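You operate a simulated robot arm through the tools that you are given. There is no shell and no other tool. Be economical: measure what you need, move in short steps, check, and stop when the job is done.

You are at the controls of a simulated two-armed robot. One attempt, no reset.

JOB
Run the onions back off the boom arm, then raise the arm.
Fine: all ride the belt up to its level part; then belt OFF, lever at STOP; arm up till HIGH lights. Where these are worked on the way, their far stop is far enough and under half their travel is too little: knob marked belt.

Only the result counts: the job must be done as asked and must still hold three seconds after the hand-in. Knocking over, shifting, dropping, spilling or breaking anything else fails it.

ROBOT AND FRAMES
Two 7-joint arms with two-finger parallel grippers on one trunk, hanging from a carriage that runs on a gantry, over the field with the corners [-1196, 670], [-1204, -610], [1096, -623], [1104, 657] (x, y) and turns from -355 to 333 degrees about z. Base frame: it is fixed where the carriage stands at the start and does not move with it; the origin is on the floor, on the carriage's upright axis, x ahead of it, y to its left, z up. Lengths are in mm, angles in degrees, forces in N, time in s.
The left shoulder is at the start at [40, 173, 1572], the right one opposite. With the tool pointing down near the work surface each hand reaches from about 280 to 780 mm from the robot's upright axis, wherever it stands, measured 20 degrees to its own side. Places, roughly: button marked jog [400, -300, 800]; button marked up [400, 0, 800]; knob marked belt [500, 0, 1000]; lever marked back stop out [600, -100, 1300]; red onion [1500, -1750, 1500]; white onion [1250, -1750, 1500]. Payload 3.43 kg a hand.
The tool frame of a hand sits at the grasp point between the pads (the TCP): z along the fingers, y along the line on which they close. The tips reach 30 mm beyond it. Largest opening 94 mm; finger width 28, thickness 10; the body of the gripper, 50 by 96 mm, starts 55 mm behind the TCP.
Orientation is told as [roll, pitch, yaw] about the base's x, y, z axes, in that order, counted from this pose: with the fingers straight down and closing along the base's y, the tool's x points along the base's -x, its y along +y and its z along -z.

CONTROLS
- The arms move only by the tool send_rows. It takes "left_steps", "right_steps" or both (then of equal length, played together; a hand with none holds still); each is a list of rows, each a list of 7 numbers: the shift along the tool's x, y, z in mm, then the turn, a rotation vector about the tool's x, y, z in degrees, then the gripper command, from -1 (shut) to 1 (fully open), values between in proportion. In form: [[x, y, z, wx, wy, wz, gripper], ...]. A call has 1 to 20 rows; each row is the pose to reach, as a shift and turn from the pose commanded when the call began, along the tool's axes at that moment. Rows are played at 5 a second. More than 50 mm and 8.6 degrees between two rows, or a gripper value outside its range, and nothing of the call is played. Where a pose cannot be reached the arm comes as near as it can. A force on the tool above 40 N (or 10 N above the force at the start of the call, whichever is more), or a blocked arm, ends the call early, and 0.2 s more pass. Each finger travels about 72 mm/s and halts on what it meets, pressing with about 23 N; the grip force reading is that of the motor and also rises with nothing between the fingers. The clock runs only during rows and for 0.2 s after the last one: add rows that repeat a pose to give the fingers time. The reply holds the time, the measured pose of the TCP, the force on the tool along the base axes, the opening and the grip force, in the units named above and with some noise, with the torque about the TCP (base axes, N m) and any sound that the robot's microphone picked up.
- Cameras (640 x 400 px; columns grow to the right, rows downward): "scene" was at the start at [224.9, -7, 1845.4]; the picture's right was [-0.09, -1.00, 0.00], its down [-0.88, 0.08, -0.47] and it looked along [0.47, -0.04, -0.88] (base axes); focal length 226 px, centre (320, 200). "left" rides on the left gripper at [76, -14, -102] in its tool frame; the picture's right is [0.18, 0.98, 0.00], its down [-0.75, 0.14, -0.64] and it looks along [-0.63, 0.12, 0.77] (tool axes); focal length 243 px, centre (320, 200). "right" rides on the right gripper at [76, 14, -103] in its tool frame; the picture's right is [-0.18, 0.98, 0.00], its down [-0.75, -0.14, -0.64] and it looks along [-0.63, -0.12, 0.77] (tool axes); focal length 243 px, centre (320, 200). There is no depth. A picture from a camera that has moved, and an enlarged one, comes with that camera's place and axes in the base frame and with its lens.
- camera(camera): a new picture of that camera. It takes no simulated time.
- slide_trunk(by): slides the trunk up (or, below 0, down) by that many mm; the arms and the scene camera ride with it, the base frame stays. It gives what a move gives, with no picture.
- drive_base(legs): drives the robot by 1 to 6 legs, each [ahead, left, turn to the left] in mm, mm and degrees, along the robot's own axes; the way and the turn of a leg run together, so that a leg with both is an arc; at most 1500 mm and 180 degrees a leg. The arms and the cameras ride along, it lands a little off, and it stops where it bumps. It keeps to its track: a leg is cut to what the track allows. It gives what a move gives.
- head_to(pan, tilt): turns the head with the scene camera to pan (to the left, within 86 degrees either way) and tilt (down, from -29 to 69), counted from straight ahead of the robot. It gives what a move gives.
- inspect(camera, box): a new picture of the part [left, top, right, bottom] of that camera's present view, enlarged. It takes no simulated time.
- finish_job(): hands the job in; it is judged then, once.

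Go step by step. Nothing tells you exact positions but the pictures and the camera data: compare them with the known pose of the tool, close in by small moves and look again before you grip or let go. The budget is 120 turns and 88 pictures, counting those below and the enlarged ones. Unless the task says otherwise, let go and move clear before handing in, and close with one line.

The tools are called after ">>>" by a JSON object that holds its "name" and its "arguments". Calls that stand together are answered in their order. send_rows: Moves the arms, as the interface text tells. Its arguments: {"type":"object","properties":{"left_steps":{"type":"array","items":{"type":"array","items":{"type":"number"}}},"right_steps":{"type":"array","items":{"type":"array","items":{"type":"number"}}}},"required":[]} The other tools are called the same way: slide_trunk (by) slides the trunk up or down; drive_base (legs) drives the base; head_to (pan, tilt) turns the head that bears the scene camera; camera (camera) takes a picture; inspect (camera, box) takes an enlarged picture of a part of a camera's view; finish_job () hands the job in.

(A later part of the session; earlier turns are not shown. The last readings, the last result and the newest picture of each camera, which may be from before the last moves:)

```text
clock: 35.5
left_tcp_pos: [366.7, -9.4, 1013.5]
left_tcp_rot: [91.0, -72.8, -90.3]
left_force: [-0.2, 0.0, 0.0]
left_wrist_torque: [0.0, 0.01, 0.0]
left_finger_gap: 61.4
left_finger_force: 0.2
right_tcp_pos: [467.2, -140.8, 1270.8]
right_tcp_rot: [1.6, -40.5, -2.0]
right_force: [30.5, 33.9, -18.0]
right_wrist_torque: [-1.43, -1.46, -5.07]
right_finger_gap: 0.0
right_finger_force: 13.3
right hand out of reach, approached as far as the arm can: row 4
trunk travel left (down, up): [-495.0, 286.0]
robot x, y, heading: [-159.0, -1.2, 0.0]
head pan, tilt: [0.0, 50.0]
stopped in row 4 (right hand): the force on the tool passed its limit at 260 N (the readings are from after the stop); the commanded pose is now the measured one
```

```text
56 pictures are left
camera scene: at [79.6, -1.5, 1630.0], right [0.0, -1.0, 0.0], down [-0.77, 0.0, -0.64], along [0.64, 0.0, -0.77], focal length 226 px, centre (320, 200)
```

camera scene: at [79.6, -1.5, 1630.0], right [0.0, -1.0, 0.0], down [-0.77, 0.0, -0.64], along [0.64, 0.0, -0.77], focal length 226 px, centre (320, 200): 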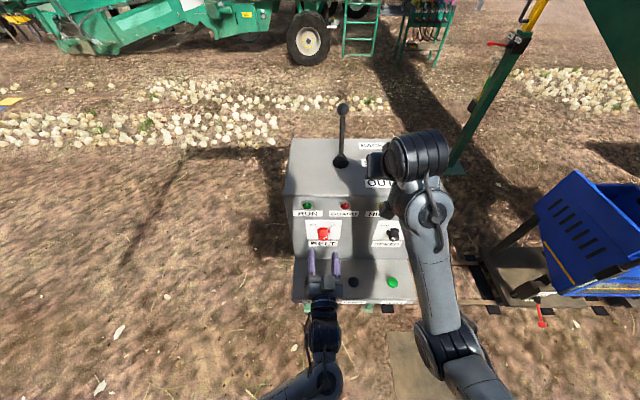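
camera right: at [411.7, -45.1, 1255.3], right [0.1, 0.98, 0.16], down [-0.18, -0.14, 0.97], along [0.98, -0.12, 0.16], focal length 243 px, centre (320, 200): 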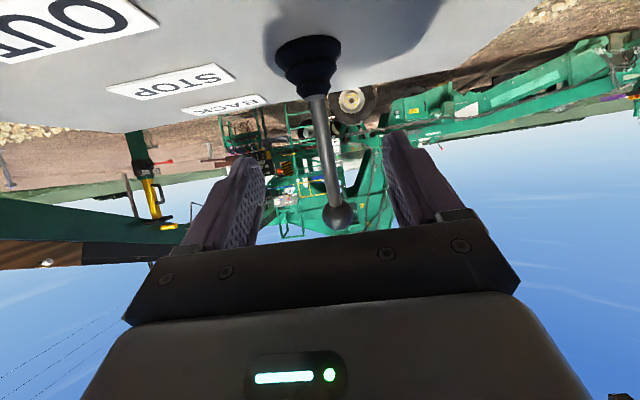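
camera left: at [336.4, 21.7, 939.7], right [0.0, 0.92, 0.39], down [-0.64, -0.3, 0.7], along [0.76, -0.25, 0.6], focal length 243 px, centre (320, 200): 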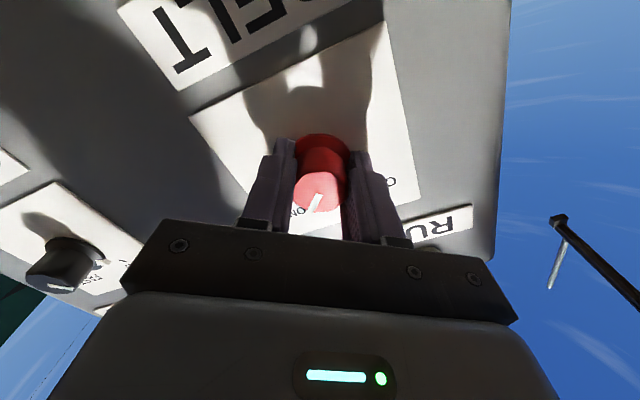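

A hard contact stopped the right hand; I look at what it touches.

>>> {"name": "inspect", "arguments": {"camera": "scene", "box": [280, 90, 480, 220]}}

>>> {"name": "camera", "arguments": {"camera": "right"}}

```text
3.08 times, centred on (380, 155) of scene
camera zoom: at [79.6, -1.5, 1630.0], right [0.0, -1.0, 0.0], down [-0.77, 0.0, -0.64], along [0.64, 0.0, -0.77], focal length 696 px, centre (135, 338)
```

zoom: 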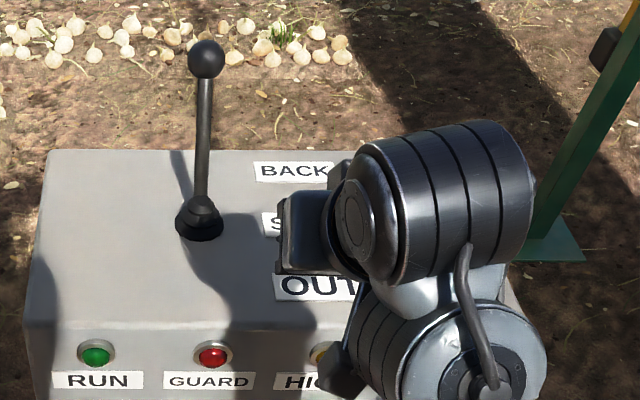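

```text
54 pictures are left
camera right: at [342.6, -124.0, 1298.2], right [0.16, 0.98, 0.14], down [0.15, -0.16, 0.97], along [0.98, -0.13, -0.17], focal length 243 px, centre (320, 200)
```

right: 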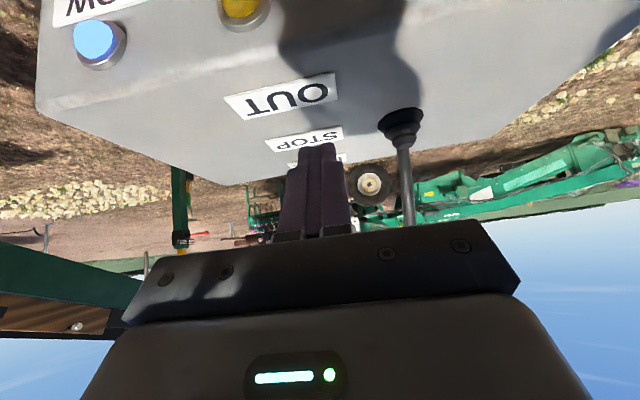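

Nothing outside seems touched; likely a wrist near its limit. I keep this pitch (-40°) and translate back, right and down in small steps.

>>> {"name": "send_rows", "arguments": {"right_steps": [[27, -10, -14, 0, 0, 0, -1], [54, -20, -28, 0, 0, 0, -1], [81, -40, -43, 0, 0, 0, -1], [105, -65, -30, 0, 0, 0, -1], [130, -85, -17, 0, 0, 0, -1], [155, -105, -4, 0, 0, 0, -1], [175, -123, 10, 0, 0, 0, -1]]}}

```text
clock: 35.8
left_tcp_pos: [365.0, -8.6, 1013.2]
left_tcp_rot: [90.9, -72.7, -90.2]
left_force: [0.8, -0.2, 1.1]
left_wrist_torque: [-0.01, -0.01, 0.0]
left_finger_gap: 61.0
left_finger_force: 0.0
right_tcp_pos: [464.6, -141.4, 1269.5]
right_tcp_rot: [1.8, -41.0, -2.2]
right_force: [11.6, 13.9, -8.4]
right_wrist_torque: [-0.56, -0.81, -2.05]
right_finger_gap: 0.0
right_finger_force: 23.2
trunk travel left (down, up): [-495.0, 286.0]
robot x, y, heading: [-155.7, -0.6, 0.6]
head pan, tilt: [0.0, 50.0]
stopped in row 1 (right hand): the force on the tool passed its limit at 83 N (the readings are from after the stop); the commanded pose is now the measured one
```

The contact is the folded wrist against the arm itself. I back out the way I came (forward and left), pitching back toward -60°.

>>> {"name": "send_rows", "arguments": {"right_steps": [[-7, 15, 6, 0, -3, 0, -1], [-15, 30, 13, 0, -6, 0, -1], [-22, 45, 20, 0, -12, 0, -1], [-30, 60, 26, 0, -20, 0, -1]]}}

>>> {"name": "inspect", "arguments": {"camera": "scene", "box": [280, 80, 480, 240]}}

```text
clock: 36.8
left_tcp_pos: [365.4, -9.3, 1015.0]
left_tcp_rot: [90.9, -72.6, -90.3]
left_force: [0.1, -0.8, -0.1]
left_wrist_torque: [0.0, 0.0, 0.01]
left_finger_gap: 60.8
left_finger_force: 0.0
right_tcp_pos: [505.6, -82.5, 1270.6]
right_tcp_rot: [2.7, -60.8, -3.2]
right_force: [-0.3, -0.2, -0.4]
right_wrist_torque: [-0.03, 0.03, 0.0]
right_finger_gap: 0.1
right_finger_force: 22.9
trunk travel left (down, up): [-495.0, 286.0]
robot x, y, heading: [-155.7, 2.7, 0.4]
head pan, tilt: [0.0, 50.0]
```

```text
2.50 times, centred on (380, 160) of scene
camera zoom: at [79.6, -1.6, 1630.1], right [0.0, -1.0, 0.0], down [-0.77, 0.0, -0.64], along [0.64, 0.0, -0.77], focal length 566 px, centre (170, 300)
```

zoom: 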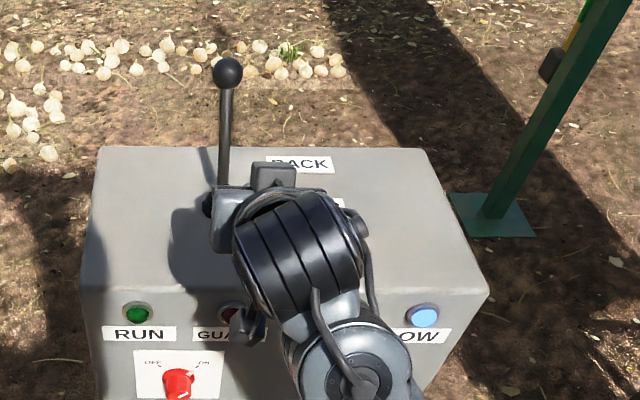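

Free again. Now I go sideways first at this distance, then back and down in front of the console.

>>> {"name": "send_rows", "arguments": {"right_steps": [[0, -40, 0, 0, 0, 0, -1], [0, -80, 0, 0, 0, 0, -1], [0, -120, 0, 0, 0, 0, -1], [0, -160, 0, 0, 0, 0, -1], [0, -200, 0, 0, 0, 0, -1], [8, -200, -20, 0, 0, 0, -1], [20, -200, -40, 0, 0, 0, -1], [35, -200, -65, 0, 0, 0, -1], [55, -195, -90, 0, 0, 0, -1], [90, -190, -70, 0, 0, 0, -1], [125, -185, -50, 0, 0, 0, -1], [160, -182, -30, 0, 0, 0, -1], [195, -182, -10, 0, 0, 0, -1]]}}

>>> {"name": "camera", "arguments": {"camera": "scene"}}

```text
clock: 39.6
left_tcp_pos: [364.3, -8.0, 1013.7]
left_tcp_rot: [90.9, -72.7, -90.1]
left_force: [0.4, -0.6, 0.6]
left_wrist_torque: [-0.02, -0.01, -0.01]
left_finger_gap: 61.1
left_finger_force: 0.0
right_tcp_pos: [398.3, -258.8, 1099.6]
right_tcp_rot: [2.5, -60.8, -3.1]
right_force: [0.0, 0.2, 0.3]
right_wrist_torque: [0.0, 0.0, -0.01]
right_finger_gap: 0.0
right_finger_force: 22.8
trunk travel left (down, up): [-495.0, 286.0]
robot x, y, heading: [-156.9, -4.1, 0.1]
head pan, tilt: [0.0, 50.0]
```

```text
52 pictures are left
camera scene: at [79.2, -1.4, 1629.9], right [0.0, -1.0, 0.0], down [-0.77, 0.0, -0.64], along [0.64, 0.0, -0.77], focal length 226 px, centre (320, 200)
```

scene: 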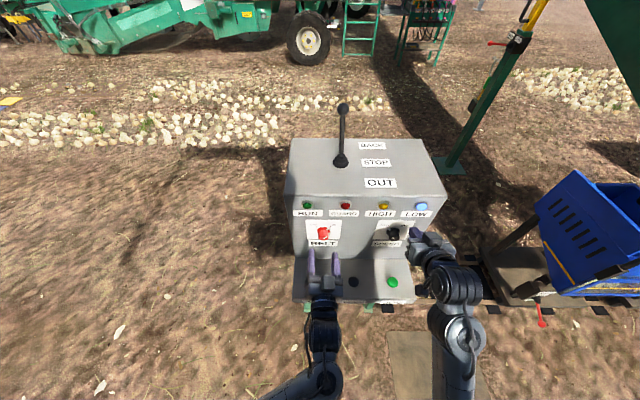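

Good. JOG lies at [379,-263,~808]. I lower the hand above it, pitching down further.

>>> {"name": "send_rows", "arguments": {"right_steps": [[31, 0, 13, 0, 6, 0, -1], [62, -1, 26, 0, 12, 0, -1], [93, -2, 39, 0, 18, 0, -1], [124, -3, 52, 0, 24, 0, -1], [155, -4, 65, 0, 30, 0, -1], [186, -4, 78, 0, 36, 0, -1], [186, -4, 78, 0, 36, 0, -1]]}}

>>> {"name": "camera", "arguments": {"camera": "right"}}

```text
clock: 41.2
left_tcp_pos: [365.6, -8.3, 1014.9]
left_tcp_rot: [90.9, -72.7, -90.3]
left_force: [-0.4, 0.3, -1.3]
left_wrist_torque: [0.0, 0.0, 0.02]
left_finger_gap: 61.5
left_finger_force: 0.0
right_tcp_pos: [375.4, -258.6, 901.9]
right_tcp_rot: [1.4, -24.8, -1.5]
right_force: [0.7, 0.7, 1.3]
right_wrist_torque: [0.02, 0.03, 0.0]
right_finger_gap: 0.0
right_finger_force: 22.9
trunk travel left (down, up): [-495.0, 286.0]
robot x, y, heading: [-159.9, -4.2, 0.2]
head pan, tilt: [0.0, 50.0]
```

```text
51 pictures are left
camera right: at [263.4, -243.1, 963.5], right [0.18, 0.98, 0.1], down [0.41, -0.17, 0.9], along [0.89, -0.12, -0.43], focal length 243 px, centre (320, 200)
```

right: 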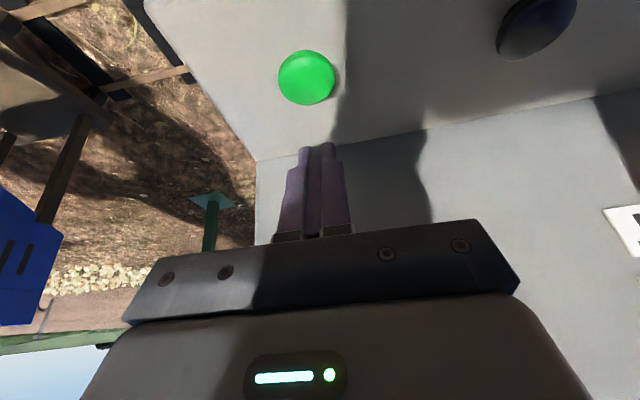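

JOG at about [378,-260,810], right below the tips. I turn the head to the belt and lower until contact.

>>> {"name": "head_to", "arguments": {"pan": -50, "tilt": 5}}

>>> {"name": "send_rows", "arguments": {"right_steps": [[12, 0, 25, 0, 0, 0, -1], [21, 0, 45, 0, 0, 0, -1], [25, 0, 53, 0, 0, 0, -1], [27, 0, 58, 0, 0, 0, -1]]}}

>>> {"name": "inspect", "arguments": {"camera": "scene", "box": [130, 100, 410, 275]}}

```text
clock: 42.4
left_tcp_pos: [365.9, -8.4, 1013.1]
left_tcp_rot: [90.9, -72.7, -90.3]
left_force: [-0.6, -0.3, 0.2]
left_wrist_torque: [-0.01, 0.02, 0.01]
left_finger_gap: 61.4
left_finger_force: 0.2
right_tcp_pos: [376.0, -257.8, 902.5]
right_tcp_rot: [1.3, -24.9, -1.4]
right_force: [0.0, -1.1, -0.2]
right_wrist_torque: [0.01, -0.01, 0.01]
right_finger_gap: 0.0
right_finger_force: 23.2
trunk travel left (down, up): [-495.0, 286.0]
robot x, y, heading: [-155.1, 0.7, 0.2]
head pan, tilt: [-50.0, 5.0]
```

```text
clock: 43.1
left_tcp_pos: [366.0, -9.0, 1013.4]
left_tcp_rot: [91.1, -72.7, -90.2]
left_force: [-0.1, -0.3, -0.1]
left_wrist_torque: [0.01, -0.02, 0.0]
left_finger_gap: 61.1
left_finger_force: 0.1
right_tcp_pos: [380.1, -256.3, 854.5]
right_tcp_rot: [1.5, -25.8, -1.5]
right_force: [0.3, 0.5, 2.8]
right_wrist_torque: [0.0, 0.08, 0.02]
right_finger_gap: 0.2
right_finger_force: 22.5
trunk travel left (down, up): [-495.0, 286.0]
robot x, y, heading: [-160.3, -6.1, 0.3]
head pan, tilt: [-50.0, 5.0]
heard: click
stopped in row 3 (right hand): the force on the tool passed its limit at 69 N (the readings are from after the stop); the commanded pose is now the measured one
```

```text
2.29 times, centred on (270, 188) of scene
camera zoom: at [61.5, -72.0, 1699.9], right [-0.76, -0.65, 0.0], down [-0.06, 0.07, -1.0], along [0.64, -0.76, -0.09], focal length 517 px, centre (434, 229)
```

zoom: 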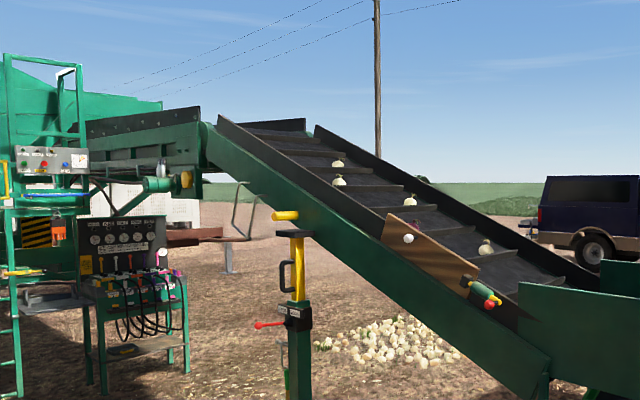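

JOG runs the belt while held: the onions crept up with a click. Now I press gently and hold for about 2 s.

>>> {"name": "send_rows", "arguments": {"right_steps": [[1, 0, 2, 0, 0, 0, -1], [2, 0, 4, 0, 0, 0, -1], [2.5, 0, 6, 0, 0, 0, -1], [3, 0, 7, 0, 0, 0, -1], [3, 0, 7, 0, 0, 0, -1], [3, 0, 7, 0, 0, 0, -1], [3, 0, 7, 0, 0, 0, -1], [3, 0, 7, 0, 0, 0, -1], [3, 0, 7, 0, 0, 0, -1]]}}

>>> {"name": "inspect", "arguments": {"camera": "scene", "box": [130, 100, 410, 275]}}

```text
clock: 43.8
left_tcp_pos: [366.2, -9.5, 1012.7]
left_tcp_rot: [91.0, -72.7, -90.3]
left_force: [0.1, -0.1, 0.6]
left_wrist_torque: [0.04, 0.02, -0.01]
left_finger_gap: 61.2
left_finger_force: 0.1
right_tcp_pos: [382.7, -257.2, 853.9]
right_tcp_rot: [1.5, -26.4, -1.5]
right_force: [-2.6, -1.5, 8.9]
right_wrist_torque: [-0.03, 0.11, 0.0]
right_finger_gap: 0.0
right_finger_force: 23.0
trunk travel left (down, up): [-495.0, 286.0]
robot x, y, heading: [-159.3, -1.3, 0.2]
head pan, tilt: [-50.0, 5.0]
stopped in row 3 (right hand): the force on the tool passed its limit at 44 N (the readings are from after the stop); the commanded pose is now the measured one
```

```text
2.29 times, centred on (270, 188) of scene
camera zoom: at [61.3, -72.0, 1699.6], right [-0.76, -0.64, 0.0], down [-0.06, 0.07, -1.0], along [0.64, -0.76, -0.09], focal length 517 px, centre (434, 229)
```

zoom: 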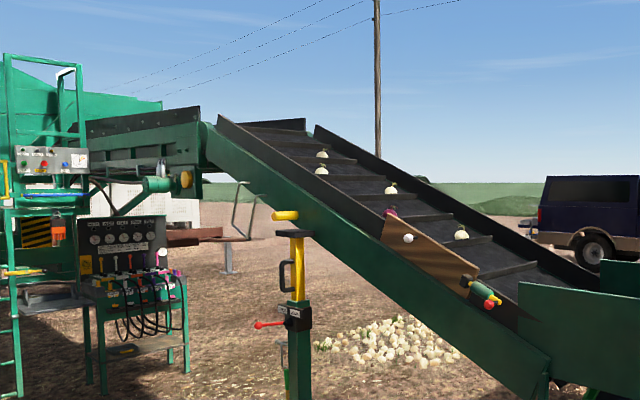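

The onions moved on again. I hold with only a 1 mm push and see whether it keeps running.

>>> {"name": "send_rows", "arguments": {"right_steps": [[0, 0, 0, 0, 0, 0, -1], [0.4, 0, 1, 0, 0, 0, -1], [0.4, 0, 1, 0, 0, 0, -1]]}}

>>> {"name": "inspect", "arguments": {"camera": "scene", "box": [130, 100, 410, 275]}}

```text
clock: 44.6
left_tcp_pos: [366.3, -9.5, 1014.5]
left_tcp_rot: [90.9, -72.6, -90.3]
left_force: [0.2, 0.1, 0.3]
left_wrist_torque: [-0.02, 0.01, 0.05]
left_finger_gap: 61.2
left_finger_force: 0.1
right_tcp_pos: [382.1, -255.4, 853.9]
right_tcp_rot: [1.4, -26.4, -1.3]
right_force: [-9.9, -0.2, 27.1]
right_wrist_torque: [-0.02, 0.3, -0.03]
right_finger_gap: 0.0
right_finger_force: 22.5
trunk travel left (down, up): [-495.0, 286.0]
robot x, y, heading: [-160.2, 0.8, 0.3]
head pan, tilt: [-50.0, 5.0]
```

```text
2.29 times, centred on (270, 188) of scene
camera zoom: at [61.3, -72.2, 1700.3], right [-0.76, -0.65, 0.0], down [-0.06, 0.07, -1.0], along [0.64, -0.76, -0.09], focal length 517 px, centre (434, 229)
```

zoom: 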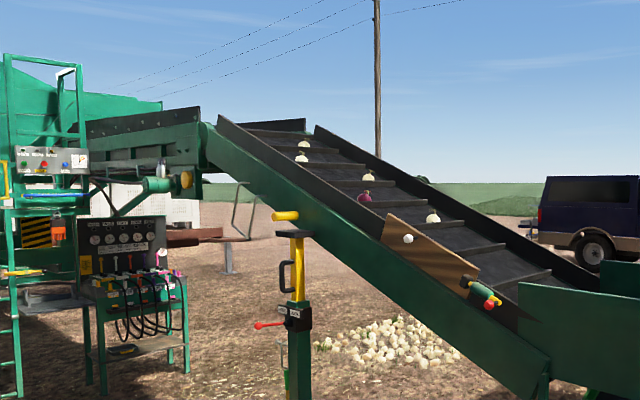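

It runs steadily while held (five onions in all). Hold on about 2 s more.

>>> {"name": "send_rows", "arguments": {"right_steps": [[0, 0, 0, 0, 0, 0, -1], [0, 0, 0, 0, 0, 0, -1], [0, 0, 0, 0, 0, 0, -1], [0, 0, 0, 0, 0, 0, -1], [0, 0, 0, 0, 0, 0, -1], [0, 0, 0, 0, 0, 0, -1], [0, 0, 0, 0, 0, 0, -1], [0, 0, 0, 0, 0, 0, -1], [0, 0, 0, 0, 0, 0, -1]]}}

>>> {"name": "inspect", "arguments": {"camera": "scene", "box": [150, 110, 350, 235]}}

```text
clock: 46.6
left_tcp_pos: [365.5, -7.9, 1014.8]
left_tcp_rot: [90.9, -72.7, -90.3]
left_force: [-0.5, -0.3, -0.9]
left_wrist_torque: [0.01, -0.01, 0.03]
left_finger_gap: 61.1
left_finger_force: 0.0
right_tcp_pos: [382.9, -256.2, 854.6]
right_tcp_rot: [1.4, -26.5, -1.5]
right_force: [-12.6, 2.5, 36.8]
right_wrist_torque: [0.04, 0.37, 0.1]
right_finger_gap: 0.1
right_finger_force: 23.2
trunk travel left (down, up): [-495.0, 286.0]
robot x, y, heading: [-158.6, 0.1, 0.3]
head pan, tilt: [-50.0, 5.0]
```

```text
3.20 times, centred on (250, 172) of scene
camera zoom: at [61.5, -72.2, 1700.1], right [-0.76, -0.65, 0.0], down [-0.06, 0.07, -1.0], along [0.64, -0.76, -0.09], focal length 724 px, centre (544, 288)
```

zoom: 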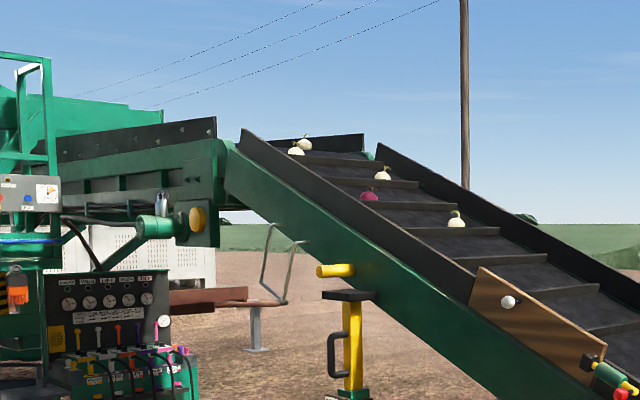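

Two are at the crest; the last still needs about 4 s. Hold 2.6 s more.

>>> {"name": "send_rows", "arguments": {"right_steps": [[0, 0, 0, 0, 0, 0, -1], [0, 0, 0, 0, 0, 0, -1], [0, 0, 0, 0, 0, 0, -1], [0, 0, 0, 0, 0, 0, -1], [0, 0, 0, 0, 0, 0, -1], [0, 0, 0, 0, 0, 0, -1], [0, 0, 0, 0, 0, 0, -1], [0, 0, 0, 0, 0, 0, -1], [0, 0, 0, 0, 0, 0, -1], [0, 0, 0, 0, 0, 0, -1], [0, 0, 0, 0, 0, 0, -1], [0, 0, 0, 0, 0, 0, -1]]}}

>>> {"name": "inspect", "arguments": {"camera": "scene", "box": [150, 110, 350, 235]}}

```text
clock: 49.2
left_tcp_pos: [365.4, -9.7, 1014.1]
left_tcp_rot: [91.0, -72.7, -90.3]
left_force: [-0.9, -0.2, 0.5]
left_wrist_torque: [-0.02, -0.01, 0.01]
left_finger_gap: 61.1
left_finger_force: 0.0
right_tcp_pos: [382.2, -256.9, 853.5]
right_tcp_rot: [1.5, -26.4, -1.4]
right_force: [-11.2, 3.2, 37.1]
right_wrist_torque: [0.06, 0.4, -0.02]
right_finger_gap: 0.0
right_finger_force: 22.9
trunk travel left (down, up): [-495.0, 286.0]
robot x, y, heading: [-157.8, -0.7, 0.2]
head pan, tilt: [-50.0, 5.0]
```

```text
3.20 times, centred on (250, 172) of scene
camera zoom: at [61.5, -72.1, 1700.1], right [-0.76, -0.65, 0.0], down [-0.06, 0.07, -1.0], along [0.64, -0.76, -0.09], focal length 724 px, centre (544, 288)
```

zoom: 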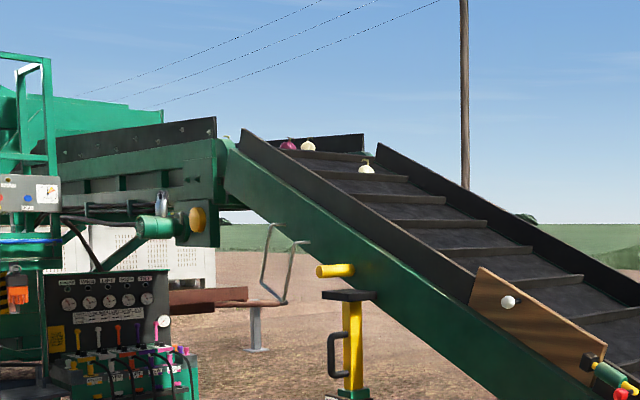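

Only the last white onion is still below the crest; about 2 s more.

>>> {"name": "send_rows", "arguments": {"right_steps": [[0, 0, 0, 0, 0, 0, -1], [0, 0, 0, 0, 0, 0, -1], [0, 0, 0, 0, 0, 0, -1], [0, 0, 0, 0, 0, 0, -1], [0, 0, 0, 0, 0, 0, -1], [0, 0, 0, 0, 0, 0, -1], [0, 0, 0, 0, 0, 0, -1], [0, 0, 0, 0, 0, 0, -1]]}}

>>> {"name": "inspect", "arguments": {"camera": "scene", "box": [150, 120, 280, 200]}}

```text
clock: 51.0
left_tcp_pos: [365.7, -8.8, 1014.0]
left_tcp_rot: [91.0, -72.7, -90.4]
left_force: [0.1, 0.3, 0.3]
left_wrist_torque: [-0.01, -0.02, 0.01]
left_finger_gap: 60.8
left_finger_force: 0.1
right_tcp_pos: [383.5, -256.1, 853.9]
right_tcp_rot: [1.4, -26.4, -1.4]
right_force: [-10.8, 2.6, 36.1]
right_wrist_torque: [0.07, 0.37, -0.07]
right_finger_gap: 0.2
right_finger_force: 23.5
trunk travel left (down, up): [-495.0, 286.0]
robot x, y, heading: [-158.9, 0.8, 0.2]
head pan, tilt: [-50.0, 5.0]
```

```text
4.92 times, centred on (215, 160) of scene
camera zoom: at [61.5, -72.2, 1700.2], right [-0.76, -0.65, 0.0], down [-0.06, 0.07, -1.0], along [0.64, -0.76, -0.09], focal length 1114 px, centre (837, 397)
```

zoom: 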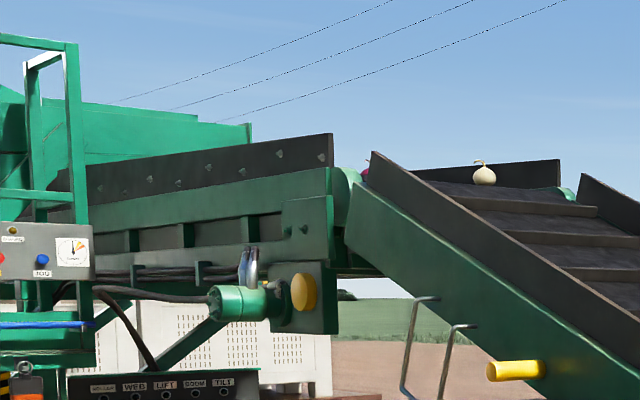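

The last onion is at the crest. One more second of jog, then check.

>>> {"name": "send_rows", "arguments": {"right_steps": [[0, 0, 0, 0, 0, 0, -1], [0, 0, 0, 0, 0, 0, -1], [0, 0, 0, 0, 0, 0, -1], [0, 0, 0, 0, 0, 0, -1]]}}

>>> {"name": "inspect", "arguments": {"camera": "scene", "box": [150, 120, 280, 200]}}

```text
clock: 52.0
left_tcp_pos: [366.0, -8.4, 1013.6]
left_tcp_rot: [91.0, -72.7, -90.4]
left_force: [0.7, 0.0, 0.2]
left_wrist_torque: [-0.02, -0.03, -0.02]
left_finger_gap: 61.1
left_finger_force: 0.1
right_tcp_pos: [383.6, -255.5, 854.4]
right_tcp_rot: [1.4, -26.4, -1.4]
right_force: [-11.0, 1.9, 35.6]
right_wrist_torque: [0.04, 0.36, 0.0]
right_finger_gap: 0.2
right_finger_force: 23.1
trunk travel left (down, up): [-495.0, 286.0]
robot x, y, heading: [-154.7, 3.2, 0.1]
head pan, tilt: [-50.0, 5.0]
```

```text
4.92 times, centred on (215, 160) of scene
camera zoom: at [61.5, -72.2, 1700.2], right [-0.76, -0.65, 0.0], down [-0.06, 0.07, -1.0], along [0.64, -0.76, -0.09], focal length 1114 px, centre (837, 397)
```

zoom: 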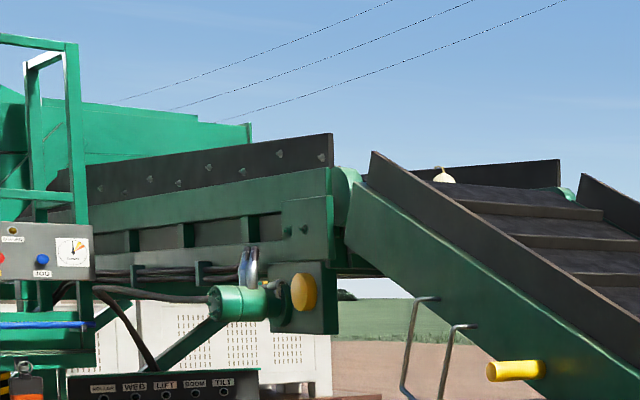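

Its base is now hidden behind the crest: just on the level part. A short 0.6 s more for margin, then lift off the button.

>>> {"name": "send_rows", "arguments": {"right_steps": [[0, 0, 0, 0, 0, 0, -1], [0, 0, 0, 0, 0, 0, -1], [0, 0, 0, 0, 0, 0, -1], [-8, 0, -18, 0, 0, 0, -1], [-20, 0, -45, 0, 0, 0, -1]]}}

>>> {"name": "inspect", "arguments": {"camera": "scene", "box": [150, 120, 280, 200]}}

```text
clock: 53.2
left_tcp_pos: [365.9, -8.9, 1013.5]
left_tcp_rot: [91.1, -72.6, -90.4]
left_force: [0.3, 0.5, 0.3]
left_wrist_torque: [-0.03, 0.06, -0.01]
left_finger_gap: 61.1
left_finger_force: 0.1
right_tcp_pos: [378.5, -254.4, 899.5]
right_tcp_rot: [1.4, -26.0, -1.4]
right_force: [0.5, -0.1, 0.2]
right_wrist_torque: [-0.02, 0.01, 0.02]
right_finger_gap: 0.0
right_finger_force: 22.6
trunk travel left (down, up): [-495.0, 286.0]
robot x, y, heading: [-159.1, -4.7, 0.2]
head pan, tilt: [-50.0, 5.0]
```

```text
4.92 times, centred on (215, 160) of scene
camera zoom: at [61.7, -71.8, 1699.8], right [-0.76, -0.65, 0.0], down [-0.06, 0.07, -1.0], along [0.64, -0.76, -0.09], focal length 1114 px, centre (837, 397)
```

zoom: 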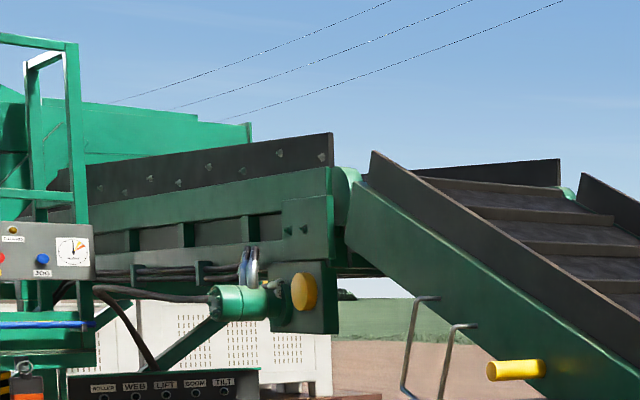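

Onion is out of sight on the level part. Next the belt knob OFF: left hand rolls to +45°, advances and grips.

>>> {"name": "send_rows", "arguments": {"left_steps": [[1, -2, 0, 0, 0, 8, 0.3], [1, -2, 0, 0, 0, 16, 0.3], [1, -2, 0, 0, 0, 24, 0.3], [1, -2, 10, 0, 0, 30, 0.3], [1, -2, 40, 0, 0, 30, 0.3], [1, -2, 73, 0, 0, 30, 0.3], [1, -2, 73, 0, 0, 30, 0.3]]}}

>>> {"name": "camera", "arguments": {"camera": "left"}}

>>> {"name": "inspect", "arguments": {"camera": "scene", "box": [150, 120, 280, 200]}}

```text
clock: 54.8
left_tcp_pos: [439.5, -8.3, 1012.4]
left_tcp_rot: [90.4, -42.7, -89.7]
left_force: [0.6, -0.5, 1.1]
left_wrist_torque: [-0.03, -0.02, -0.01]
left_finger_gap: 61.0
left_finger_force: 0.1
right_tcp_pos: [378.4, -253.4, 901.3]
right_tcp_rot: [1.4, -26.2, -1.3]
right_force: [0.3, 0.1, 0.6]
right_wrist_torque: [0.0, -0.02, -0.03]
right_finger_gap: 0.3
right_finger_force: 22.8
trunk travel left (down, up): [-495.0, 286.0]
robot x, y, heading: [-156.9, 0.8, 0.4]
head pan, tilt: [-50.0, 5.0]
```

```text
42 pictures are left
camera left: at [335.6, 36.8, 947.9], right [-0.01, 0.8, 0.6], down [-0.64, -0.47, 0.61], along [0.77, -0.38, 0.52], focal length 243 px, centre (320, 200)
```

left: 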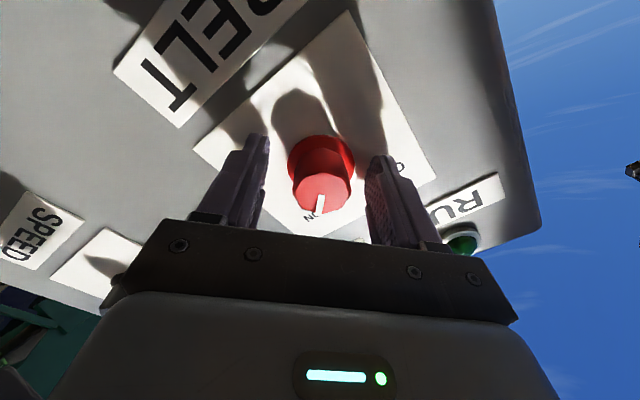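

```text
4.92 times, centred on (215, 160) of scene
camera zoom: at [61.3, -71.8, 1699.9], right [-0.76, -0.65, 0.0], down [-0.06, 0.07, -1.0], along [0.64, -0.76, -0.09], focal length 1114 px, centre (837, 397)
```

zoom: 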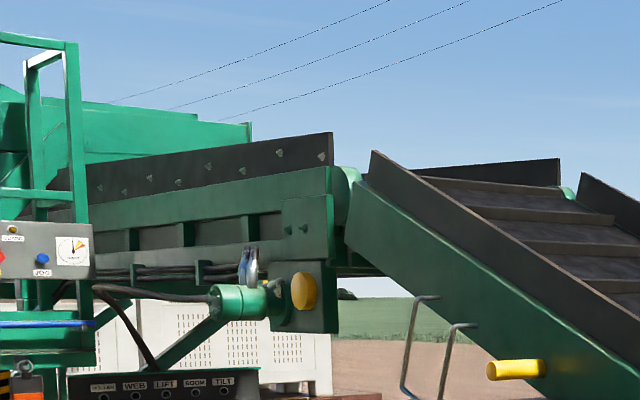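

The belt stands still. Close on the knob and turn it back.

>>> {"name": "send_rows", "arguments": {"left_steps": [[0, 0, 0, 0, 0, 0, -1], [0, 0, 0, 0, 0, 0, -1], [0, 0, 0, 0, 0, 0, -1], [0, 0, 0, 0, 0, -7, -1], [0, 0, 0, 0, 0, -14, -1], [0, 0, 0, 0, 0, -21, -1], [0, 0, 0, 0, 0, -28, -1], [0, 0, 0, 0, 0, -35, -1], [0, 0, 0, 0, 0, -42, -1]]}}

>>> {"name": "send_rows", "arguments": {"left_steps": [[0, 0, 0, 0, 0, -7, -1], [0, 0, 0, 0, 0, -14, -1], [0, 0, 0, 0, 0, -21, -1], [0, 0, 0, 0, 0, -28, -1], [0, 0, 0, 0, 0, -35, -1], [0, 0, 0, 0, 0, -42, -1], [0, 0, 0, 0, 0, -47, -1]]}}

>>> {"name": "camera", "arguments": {"camera": "left"}}

```text
clock: 56.9
left_tcp_pos: [440.1, -9.9, 1012.2]
left_tcp_rot: [100.9, -82.9, -101.4]
left_force: [-8.7, -16.3, 7.0]
left_wrist_torque: [0.0, 0.6, -0.58]
left_finger_gap: 32.2
left_finger_force: 45.4
right_tcp_pos: [376.2, -257.8, 900.9]
right_tcp_rot: [1.4, -26.0, -1.6]
right_force: [0.4, -0.5, 0.1]
right_wrist_torque: [-0.02, 0.01, -0.03]
right_finger_gap: 0.0
right_finger_force: 23.2
trunk travel left (down, up): [-495.0, 286.0]
robot x, y, heading: [-160.6, -4.3, 0.2]
head pan, tilt: [-50.0, 5.0]
stopped in row 9 (left hand): the force on the tool passed its limit at 42 N (the readings are from after the stop); the commanded pose is now the measured one
```

```text
clock: 57.3
left_tcp_pos: [439.1, -9.3, 1010.4]
left_tcp_rot: [116.9, -85.9, -118.3]
left_force: [-13.9, -17.8, 4.4]
left_wrist_torque: [-0.05, 1.13, 0.86]
left_finger_gap: 32.2
left_finger_force: 45.4
right_tcp_pos: [374.9, -259.3, 901.2]
right_tcp_rot: [1.4, -26.0, -1.6]
right_force: [0.4, -0.3, -0.5]
right_wrist_torque: [0.0, 0.03, -0.02]
right_finger_gap: 0.0
right_finger_force: 23.0
trunk travel left (down, up): [-495.0, 286.0]
robot x, y, heading: [-160.4, -6.6, -0.1]
head pan, tilt: [-50.0, 5.0]
stopped in row 1 (left hand): the force on the tool passed its limit at 62 N (the readings are from after the stop); the commanded pose is now the measured one
```

```text
40 pictures are left
camera left: at [338.4, -15.8, 930.9], right [0.03, 0.99, -0.12], down [-0.66, 0.11, 0.74], along [0.75, 0.06, 0.66], focal length 243 px, centre (320, 200)
```

left: 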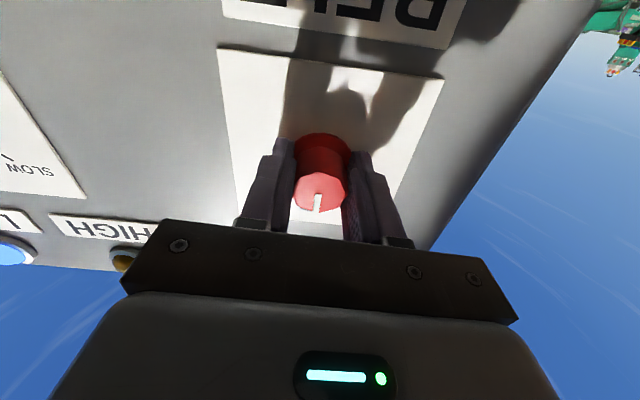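

The pointer is now midway and follows the hand, but side force builds up. I let go, recentre ~3 mm to the right, regrip and go on.

>>> {"name": "send_rows", "arguments": {"left_steps": [[0, 0, 0, 0, 0, 0, 0.1], [0, 0, 0, 0, 0, 0, 0.1], [0, -3, -2, 0, 0, 0, 0.1], [0, -3, -2, 0, 0, 0, -1], [0, -3, -2, 0, 0, 0, -1], [0, -3, -2, 0, 0, 0, -1]]}}

>>> {"name": "send_rows", "arguments": {"left_steps": [[0, 0, 0, 0, 0, -5, -1], [0, 0, 0, 0, 0, -10, -1], [0, 0, 0, 0, 0, -15, -1], [0, 0, 0, 0, 0, -20, -1], [0, 0, 0, 0, 0, -25, -1], [0, 0, 0, 0, 0, -30, -1], [0, 0, 0, 0, 0, -35, -1], [0, 0, 0, 0, 0, -40, -1], [0, 0, 0, 0, 0, -45, -1], [0, 0, 0, 0, 0, -50, -1]]}}

>>> {"name": "camera", "arguments": {"camera": "left"}}

```text
clock: 58.7
left_tcp_pos: [439.6, -8.9, 1012.8]
left_tcp_rot: [118.9, -85.6, -120.0]
left_force: [-13.5, -22.9, 14.6]
left_wrist_torque: [0.05, 0.1, 0.56]
left_finger_gap: 31.3
left_finger_force: 44.7
right_tcp_pos: [376.1, -260.2, 902.4]
right_tcp_rot: [1.2, -26.2, -1.5]
right_force: [-0.1, -1.3, 0.0]
right_wrist_torque: [0.0, 0.01, 0.0]
right_finger_gap: 0.0
right_finger_force: 23.1
trunk travel left (down, up): [-495.0, 286.0]
robot x, y, heading: [-160.3, -3.4, -0.1]
head pan, tilt: [-50.0, 5.0]
```

```text
clock: 59.0
left_tcp_pos: [439.5, -8.8, 1011.4]
left_tcp_rot: [134.3, -86.5, -136.1]
left_force: [-9.0, -16.5, 5.5]
left_wrist_torque: [-0.01, 1.14, 0.99]
left_finger_gap: 31.9
left_finger_force: 44.7
right_tcp_pos: [374.8, -259.4, 901.2]
right_tcp_rot: [1.3, -26.1, -1.8]
right_force: [0.4, 0.1, 0.0]
right_wrist_torque: [-0.01, 0.03, 0.01]
right_finger_gap: 0.0
right_finger_force: 23.2
trunk travel left (down, up): [-495.0, 286.0]
robot x, y, heading: [-158.9, -4.5, -0.6]
head pan, tilt: [-50.0, 5.0]
stopped in row 1 (left hand): the force on the tool passed its limit at 44 N (the readings are from after the stop); the commanded pose is now the measured one
```

```text
39 pictures are left
camera left: at [338.9, -16.6, 930.1], right [0.04, 0.99, -0.14], down [-0.67, 0.13, 0.73], along [0.74, 0.07, 0.67], focal length 243 px, centre (320, 200)
```

left: 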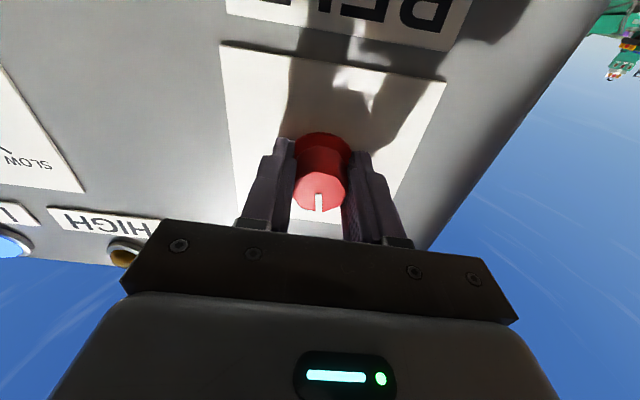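

The hand has tilted ~3° under load. I open, straighten the tool and regrip.

>>> {"name": "send_rows", "arguments": {"left_steps": [[0, 0, 0, 0, 0, 0, 0.1], [0, 0, 0, 0, 0, 0, 0.1], [0, 0, 0, -1.7, 2.8, 0, 0.1], [0, 0, 0, -1.7, 2.8, 0, 0.1]]}}

>>> {"name": "camera", "arguments": {"camera": "left"}}

```text
clock: 60.0
left_tcp_pos: [440.3, 3.1, 1006.5]
left_tcp_rot: [88.5, -86.0, -88.1]
left_force: [-17.0, -15.9, 16.2]
left_wrist_torque: [-0.52, -0.71, -0.7]
left_finger_gap: 60.2
left_finger_force: 6.8
right_tcp_pos: [375.2, -259.0, 901.9]
right_tcp_rot: [1.3, -26.1, -1.7]
right_force: [0.3, 0.0, 0.6]
right_wrist_torque: [0.03, 0.03, 0.0]
right_finger_gap: 0.1
right_finger_force: 22.6
trunk travel left (down, up): [-495.0, 286.0]
robot x, y, heading: [-161.1, -1.8, -0.1]
head pan, tilt: [-50.0, 5.0]
```

```text
38 pictures are left
camera left: at [336.4, -6.0, 928.7], right [-0.01, 0.99, -0.11], down [-0.64, 0.08, 0.76], along [0.77, 0.08, 0.64], focal length 243 px, centre (320, 200)
```

left: 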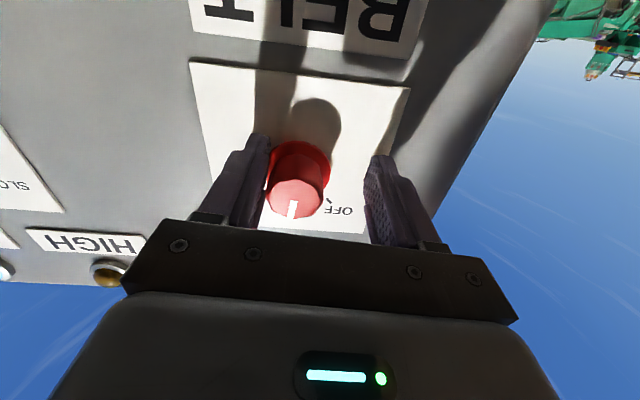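

The hand sits ~13 mm too far left. I recentre before gripping.

>>> {"name": "send_rows", "arguments": {"left_steps": [[-2, -7, 0, 0, 0, 0, 0.3], [-4, -13, -1, 0, 0, 0, 0.3], [-4, -13, -1, 0, 0, 0, 0.3]]}}

>>> {"name": "camera", "arguments": {"camera": "left"}}

```text
clock: 60.8
left_tcp_pos: [439.1, 7.0, 998.8]
left_tcp_rot: [85.3, -83.8, -84.6]
left_force: [-17.0, -4.7, 12.4]
left_wrist_torque: [-0.47, -0.49, -0.86]
left_finger_gap: 63.1
left_finger_force: 2.1
right_tcp_pos: [373.9, -258.2, 901.5]
right_tcp_rot: [1.5, -26.0, -1.8]
right_force: [0.2, 0.7, -0.5]
right_wrist_torque: [0.01, 0.0, -0.01]
right_finger_gap: 0.0
right_finger_force: 22.6
trunk travel left (down, up): [-495.0, 286.0]
robot x, y, heading: [-162.9, -5.5, -0.2]
head pan, tilt: [-50.0, 5.0]
```

```text
37 pictures are left
camera left: at [335.6, -0.4, 920.7], right [-0.02, 1.0, -0.08], down [-0.64, 0.05, 0.77], along [0.77, 0.06, 0.63], focal length 243 px, centre (320, 200)
```

left: 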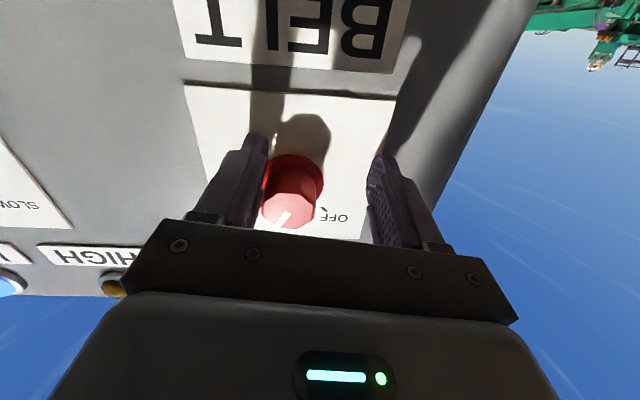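

The hand moves contrary to command — something blocks the left arm. I look from above.

>>> {"name": "head_to", "arguments": {"pan": 0, "tilt": 60}}

>>> {"name": "camera", "arguments": {"camera": "scene"}}

```text
clock: 62.0
left_tcp_pos: [438.6, 6.6, 997.4]
left_tcp_rot: [85.3, -83.8, -84.3]
left_force: [-10.2, -3.9, -3.2]
left_wrist_torque: [0.14, -0.01, -0.49]
left_finger_gap: 63.0
left_finger_force: 1.6
right_tcp_pos: [374.7, -258.2, 902.3]
right_tcp_rot: [1.3, -26.0, -1.6]
right_force: [0.6, -0.6, -0.6]
right_wrist_torque: [-0.01, 0.0, 0.02]
right_finger_gap: 0.0
right_finger_force: 22.5
trunk travel left (down, up): [-495.0, 286.0]
robot x, y, heading: [-159.2, -3.8, 0.0]
head pan, tilt: [0.0, 60.0]
```

```text
36 pictures are left
camera scene: at [67.0, -4.1, 1617.0], right [0.0, -1.0, 0.0], down [-0.87, 0.0, -0.5], along [0.5, 0.0, -0.87], focal length 226 px, centre (320, 200)
```

scene: 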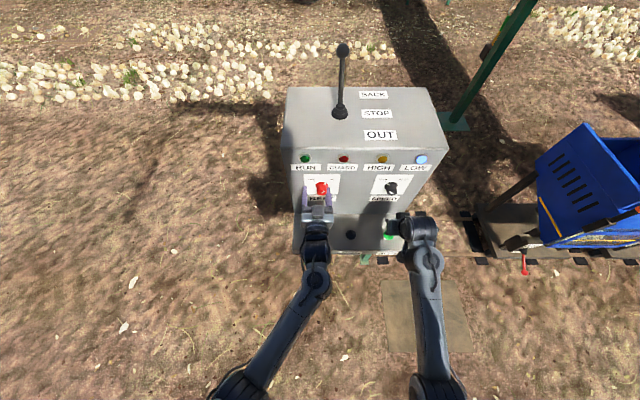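

>>> {"name": "inspect", "arguments": {"camera": "scene", "box": [280, 140, 450, 310]}}

>>> {"name": "camera", "arguments": {"camera": "right"}}

```text
2.35 times, centred on (365, 225) of scene
camera zoom: at [67.0, -4.1, 1617.0], right [0.0, -1.0, 0.0], down [-0.87, 0.0, -0.5], along [0.5, 0.0, -0.87], focal length 532 px, centre (214, 141)
```

zoom: 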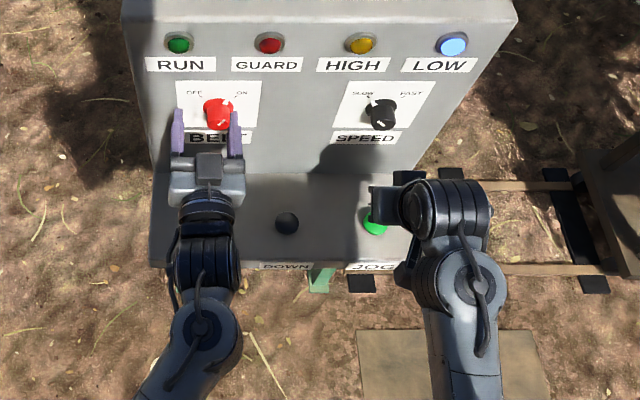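

```text
34 pictures are left
camera right: at [261.4, -242.0, 959.2], right [0.18, 0.98, 0.1], down [0.39, -0.17, 0.9], along [0.9, -0.13, -0.41], focal length 243 px, centre (320, 200)
```

right: 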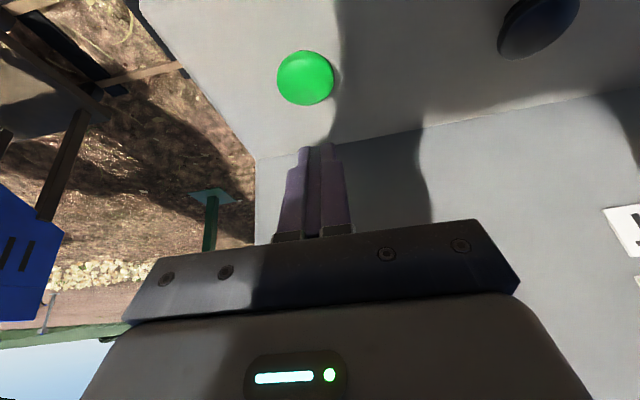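

No outside obstacle; the left wrist is folded against its own arm because the robot stands too near now. I open wide and drive back 100 mm.

>>> {"name": "send_rows", "arguments": {"left_steps": [[0, 0, 0, 0, 0, 0, 0.9], [0, 0, 0, 0, 0, 0, 0.9]]}}

>>> {"name": "drive_base", "arguments": {"legs": [[-110, 0, 0]]}}

>>> {"name": "camera", "arguments": {"camera": "left"}}

```text
clock: 62.9
left_tcp_pos: [439.7, 7.3, 999.9]
left_tcp_rot: [87.6, -83.5, -87.0]
left_force: [-12.4, -1.4, 3.8]
left_wrist_torque: [-0.3, -0.25, -0.68]
left_finger_gap: 89.1
left_finger_force: 0.3
right_tcp_pos: [375.8, -257.4, 901.1]
right_tcp_rot: [1.4, -26.1, -1.7]
right_force: [0.5, 0.2, -0.2]
right_wrist_torque: [-0.01, -0.02, -0.02]
right_finger_gap: 0.1
right_finger_force: 23.1
trunk travel left (down, up): [-495.0, 286.0]
robot x, y, heading: [-157.6, -2.0, -0.1]
head pan, tilt: [0.0, 60.0]
stopped in row 2 (left hand): the arm was blocked; the commanded pose is now the measured one
```

```text
clock: 64.0
left_tcp_pos: [332.3, 8.5, 998.8]
left_tcp_rot: [86.7, -83.6, -86.0]
left_force: [-0.3, 1.3, 0.0]
left_wrist_torque: [-0.01, 0.0, 0.02]
left_finger_gap: 89.5
left_finger_force: 0.2
right_tcp_pos: [267.6, -257.0, 900.3]
right_tcp_rot: [1.5, -26.2, -1.7]
right_force: [-0.1, -0.3, -0.9]
right_wrist_torque: [0.01, -0.05, 0.01]
right_finger_gap: 0.2
right_finger_force: 23.2
trunk travel left (down, up): [-495.0, 286.0]
robot x, y, heading: [-264.7, -4.9, -0.1]
head pan, tilt: [0.0, 60.0]
```

```text
33 pictures are left
camera left: at [228.9, 1.7, 920.9], right [-0.01, 1.0, -0.07], down [-0.64, 0.05, 0.77], along [0.77, 0.06, 0.64], focal length 243 px, centre (320, 200)
```

left: 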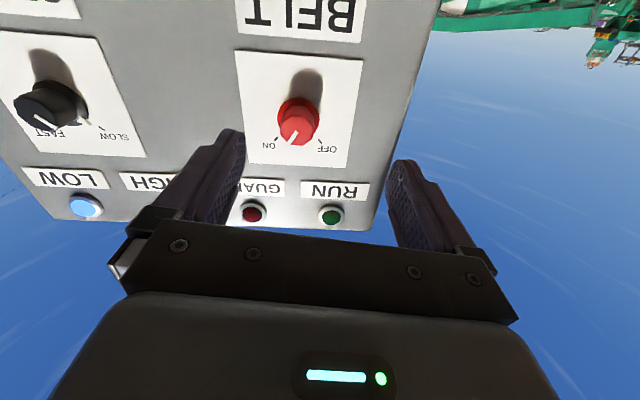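

Forces are gone. Now I recentre on the knob (≈[.., -12, 1010]) with roll +30° and advance.

>>> {"name": "send_rows", "arguments": {"left_steps": [[-6, -10, 0, 0, 0, 8, 0.3], [-13, -19, 0, 0, 0, 16, 0.3], [-13, -19, 0, 0, 0, 24, 0.3], [-13, -19, 35, 0, 0, 24, 0.3], [-13, -19, 70, 0, 0, 24, 0.3], [-13, -19, 105, 0, 0, 24, 0.3], [-13, -19, 105, 0, 0, 24, 0.3]]}}

>>> {"name": "camera", "arguments": {"camera": "left"}}

```text
clock: 65.6
left_tcp_pos: [438.1, 14.6, 997.8]
left_tcp_rot: [89.0, -57.5, -87.3]
left_force: [-36.6, 11.9, 3.5]
left_wrist_torque: [0.18, 0.21, -0.87]
left_finger_gap: 54.2
left_finger_force: 0.0
right_tcp_pos: [261.5, -254.9, 898.3]
right_tcp_rot: [1.5, -25.9, -1.8]
right_force: [0.3, 0.1, -0.4]
right_wrist_torque: [-0.01, -0.02, 0.0]
right_finger_gap: 0.0
right_finger_force: 23.0
trunk travel left (down, up): [-495.0, 286.0]
robot x, y, heading: [-268.2, 0.1, 0.1]
head pan, tilt: [0.0, 60.0]
```

```text
32 pictures are left
camera left: at [334.4, 40.6, 925.8], right [-0.03, 0.93, 0.37], down [-0.63, -0.31, 0.72], along [0.78, -0.21, 0.59], focal length 243 px, centre (320, 200)
```

left: 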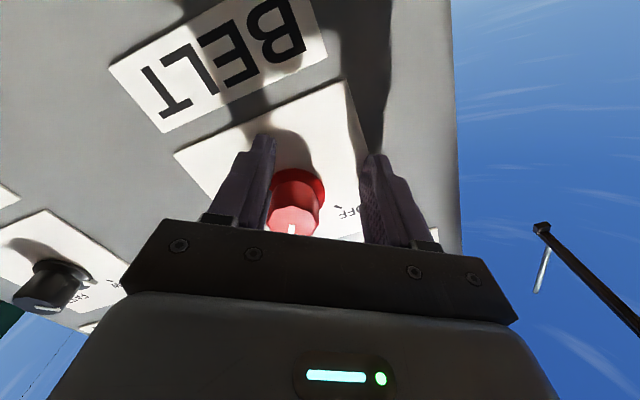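

The hand again slid left onto the knob's rim. I retreat and test the sideways move alone.

>>> {"name": "send_rows", "arguments": {"left_steps": [[0, 0, -30, 0, 0, 0, 0.3], [0, 0, -60, 0, 0, 0, 0.3], [0, 0, -90, 0, 0, 0, 0.3], [0, 0, -90, 0, 0, 0, 0.3]]}}

>>> {"name": "send_rows", "arguments": {"left_steps": [[0, -10, 0, 0, 0, 0, 0.3], [0, -20, 0, 0, 0, 0, 0.3], [0, -20, 0, 0, 0, 0, 0.3]]}}

```text
clock: 66.0
left_tcp_pos: [438.8, 4.8, 1029.6]
left_tcp_rot: [92.6, -57.5, -90.9]
left_force: [-6.6, -19.6, -16.2]
left_wrist_torque: [-0.19, 0.47, -0.3]
left_finger_gap: 75.2
left_finger_force: 13.1
right_tcp_pos: [263.9, -262.7, 900.7]
right_tcp_rot: [1.3, -26.1, -1.8]
right_force: [0.7, -0.7, -0.4]
right_wrist_torque: [0.01, 0.03, -0.02]
right_finger_gap: 0.1
right_finger_force: 23.3
trunk travel left (down, up): [-495.0, 286.0]
robot x, y, heading: [-266.8, 1.4, -0.3]
head pan, tilt: [0.0, 60.0]
stopped in row 2 (left hand): the force on the tool passed its limit at 66 N (the readings are from after the stop); the commanded pose is now the measured one
```

```text
clock: 66.5
left_tcp_pos: [438.6, 1.3, 1026.9]
left_tcp_rot: [94.3, -56.5, -92.8]
left_force: [-29.9, -9.9, -0.7]
left_wrist_torque: [-0.34, 1.04, -1.17]
left_finger_gap: 65.8
left_finger_force: 4.4
right_tcp_pos: [260.8, -257.7, 899.0]
right_tcp_rot: [1.5, -25.8, -1.8]
right_force: [0.0, -0.8, 0.7]
right_wrist_torque: [-0.01, -0.02, 0.01]
right_finger_gap: 0.0
right_finger_force: 23.1
trunk travel left (down, up): [-495.0, 286.0]
robot x, y, heading: [-270.6, -1.2, -0.2]
head pan, tilt: [0.0, 60.0]
stopped in row 2 (left hand): the force on the tool passed its limit at 47 N (the readings are from after the stop); the commanded pose is now the measured one
```

Retreat didn't move x but raised z; I need to see what is happening at the left hand.

>>> {"name": "camera", "arguments": {"camera": "left"}}

>>> {"name": "inspect", "arguments": {"camera": "scene", "box": [270, 100, 400, 230]}}

```text
31 pictures are left
camera left: at [337.9, 30.6, 950.1], right [-0.03, 0.92, 0.39], down [-0.67, -0.31, 0.68], along [0.74, -0.24, 0.62], focal length 243 px, centre (320, 200)
```

left: 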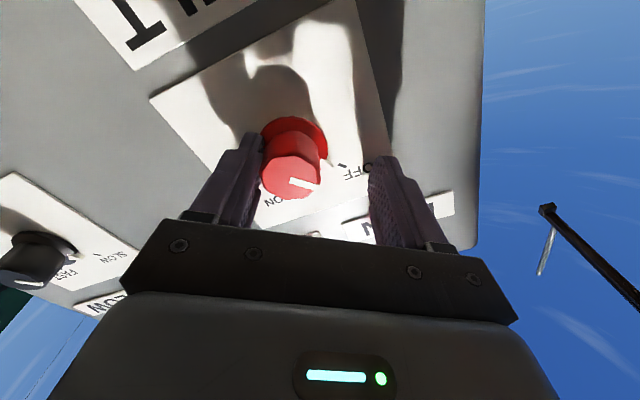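

```text
3.08 times, centred on (335, 165) of scene
camera zoom: at [-43.9, -5.2, 1616.6], right [-0.01, -1.0, 0.0], down [-0.87, 0.0, -0.5], along [0.5, 0.0, -0.87], focal length 696 px, centre (274, 308)
```

zoom: 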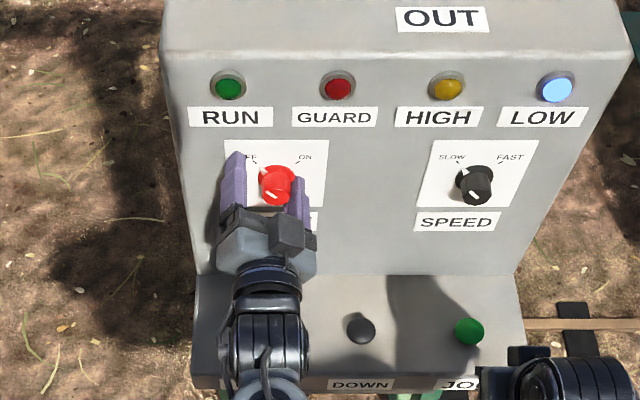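

>>> {"name": "camera", "arguments": {"camera": "scene"}}

```text
29 pictures are left
camera scene: at [-43.9, -5.2, 1616.6], right [-0.01, -1.0, 0.0], down [-0.87, 0.0, -0.5], along [0.5, 0.0, -0.87], focal length 226 px, centre (320, 200)
```

scene: 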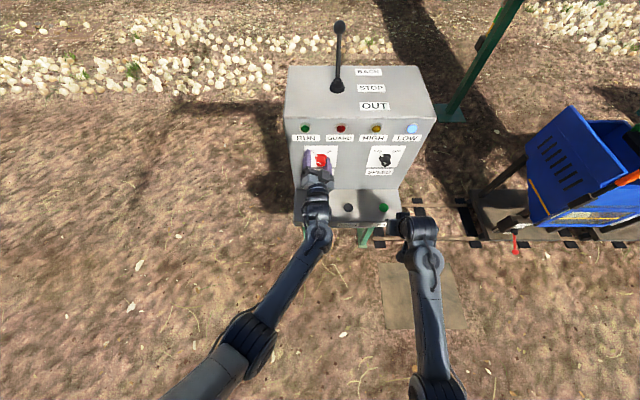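

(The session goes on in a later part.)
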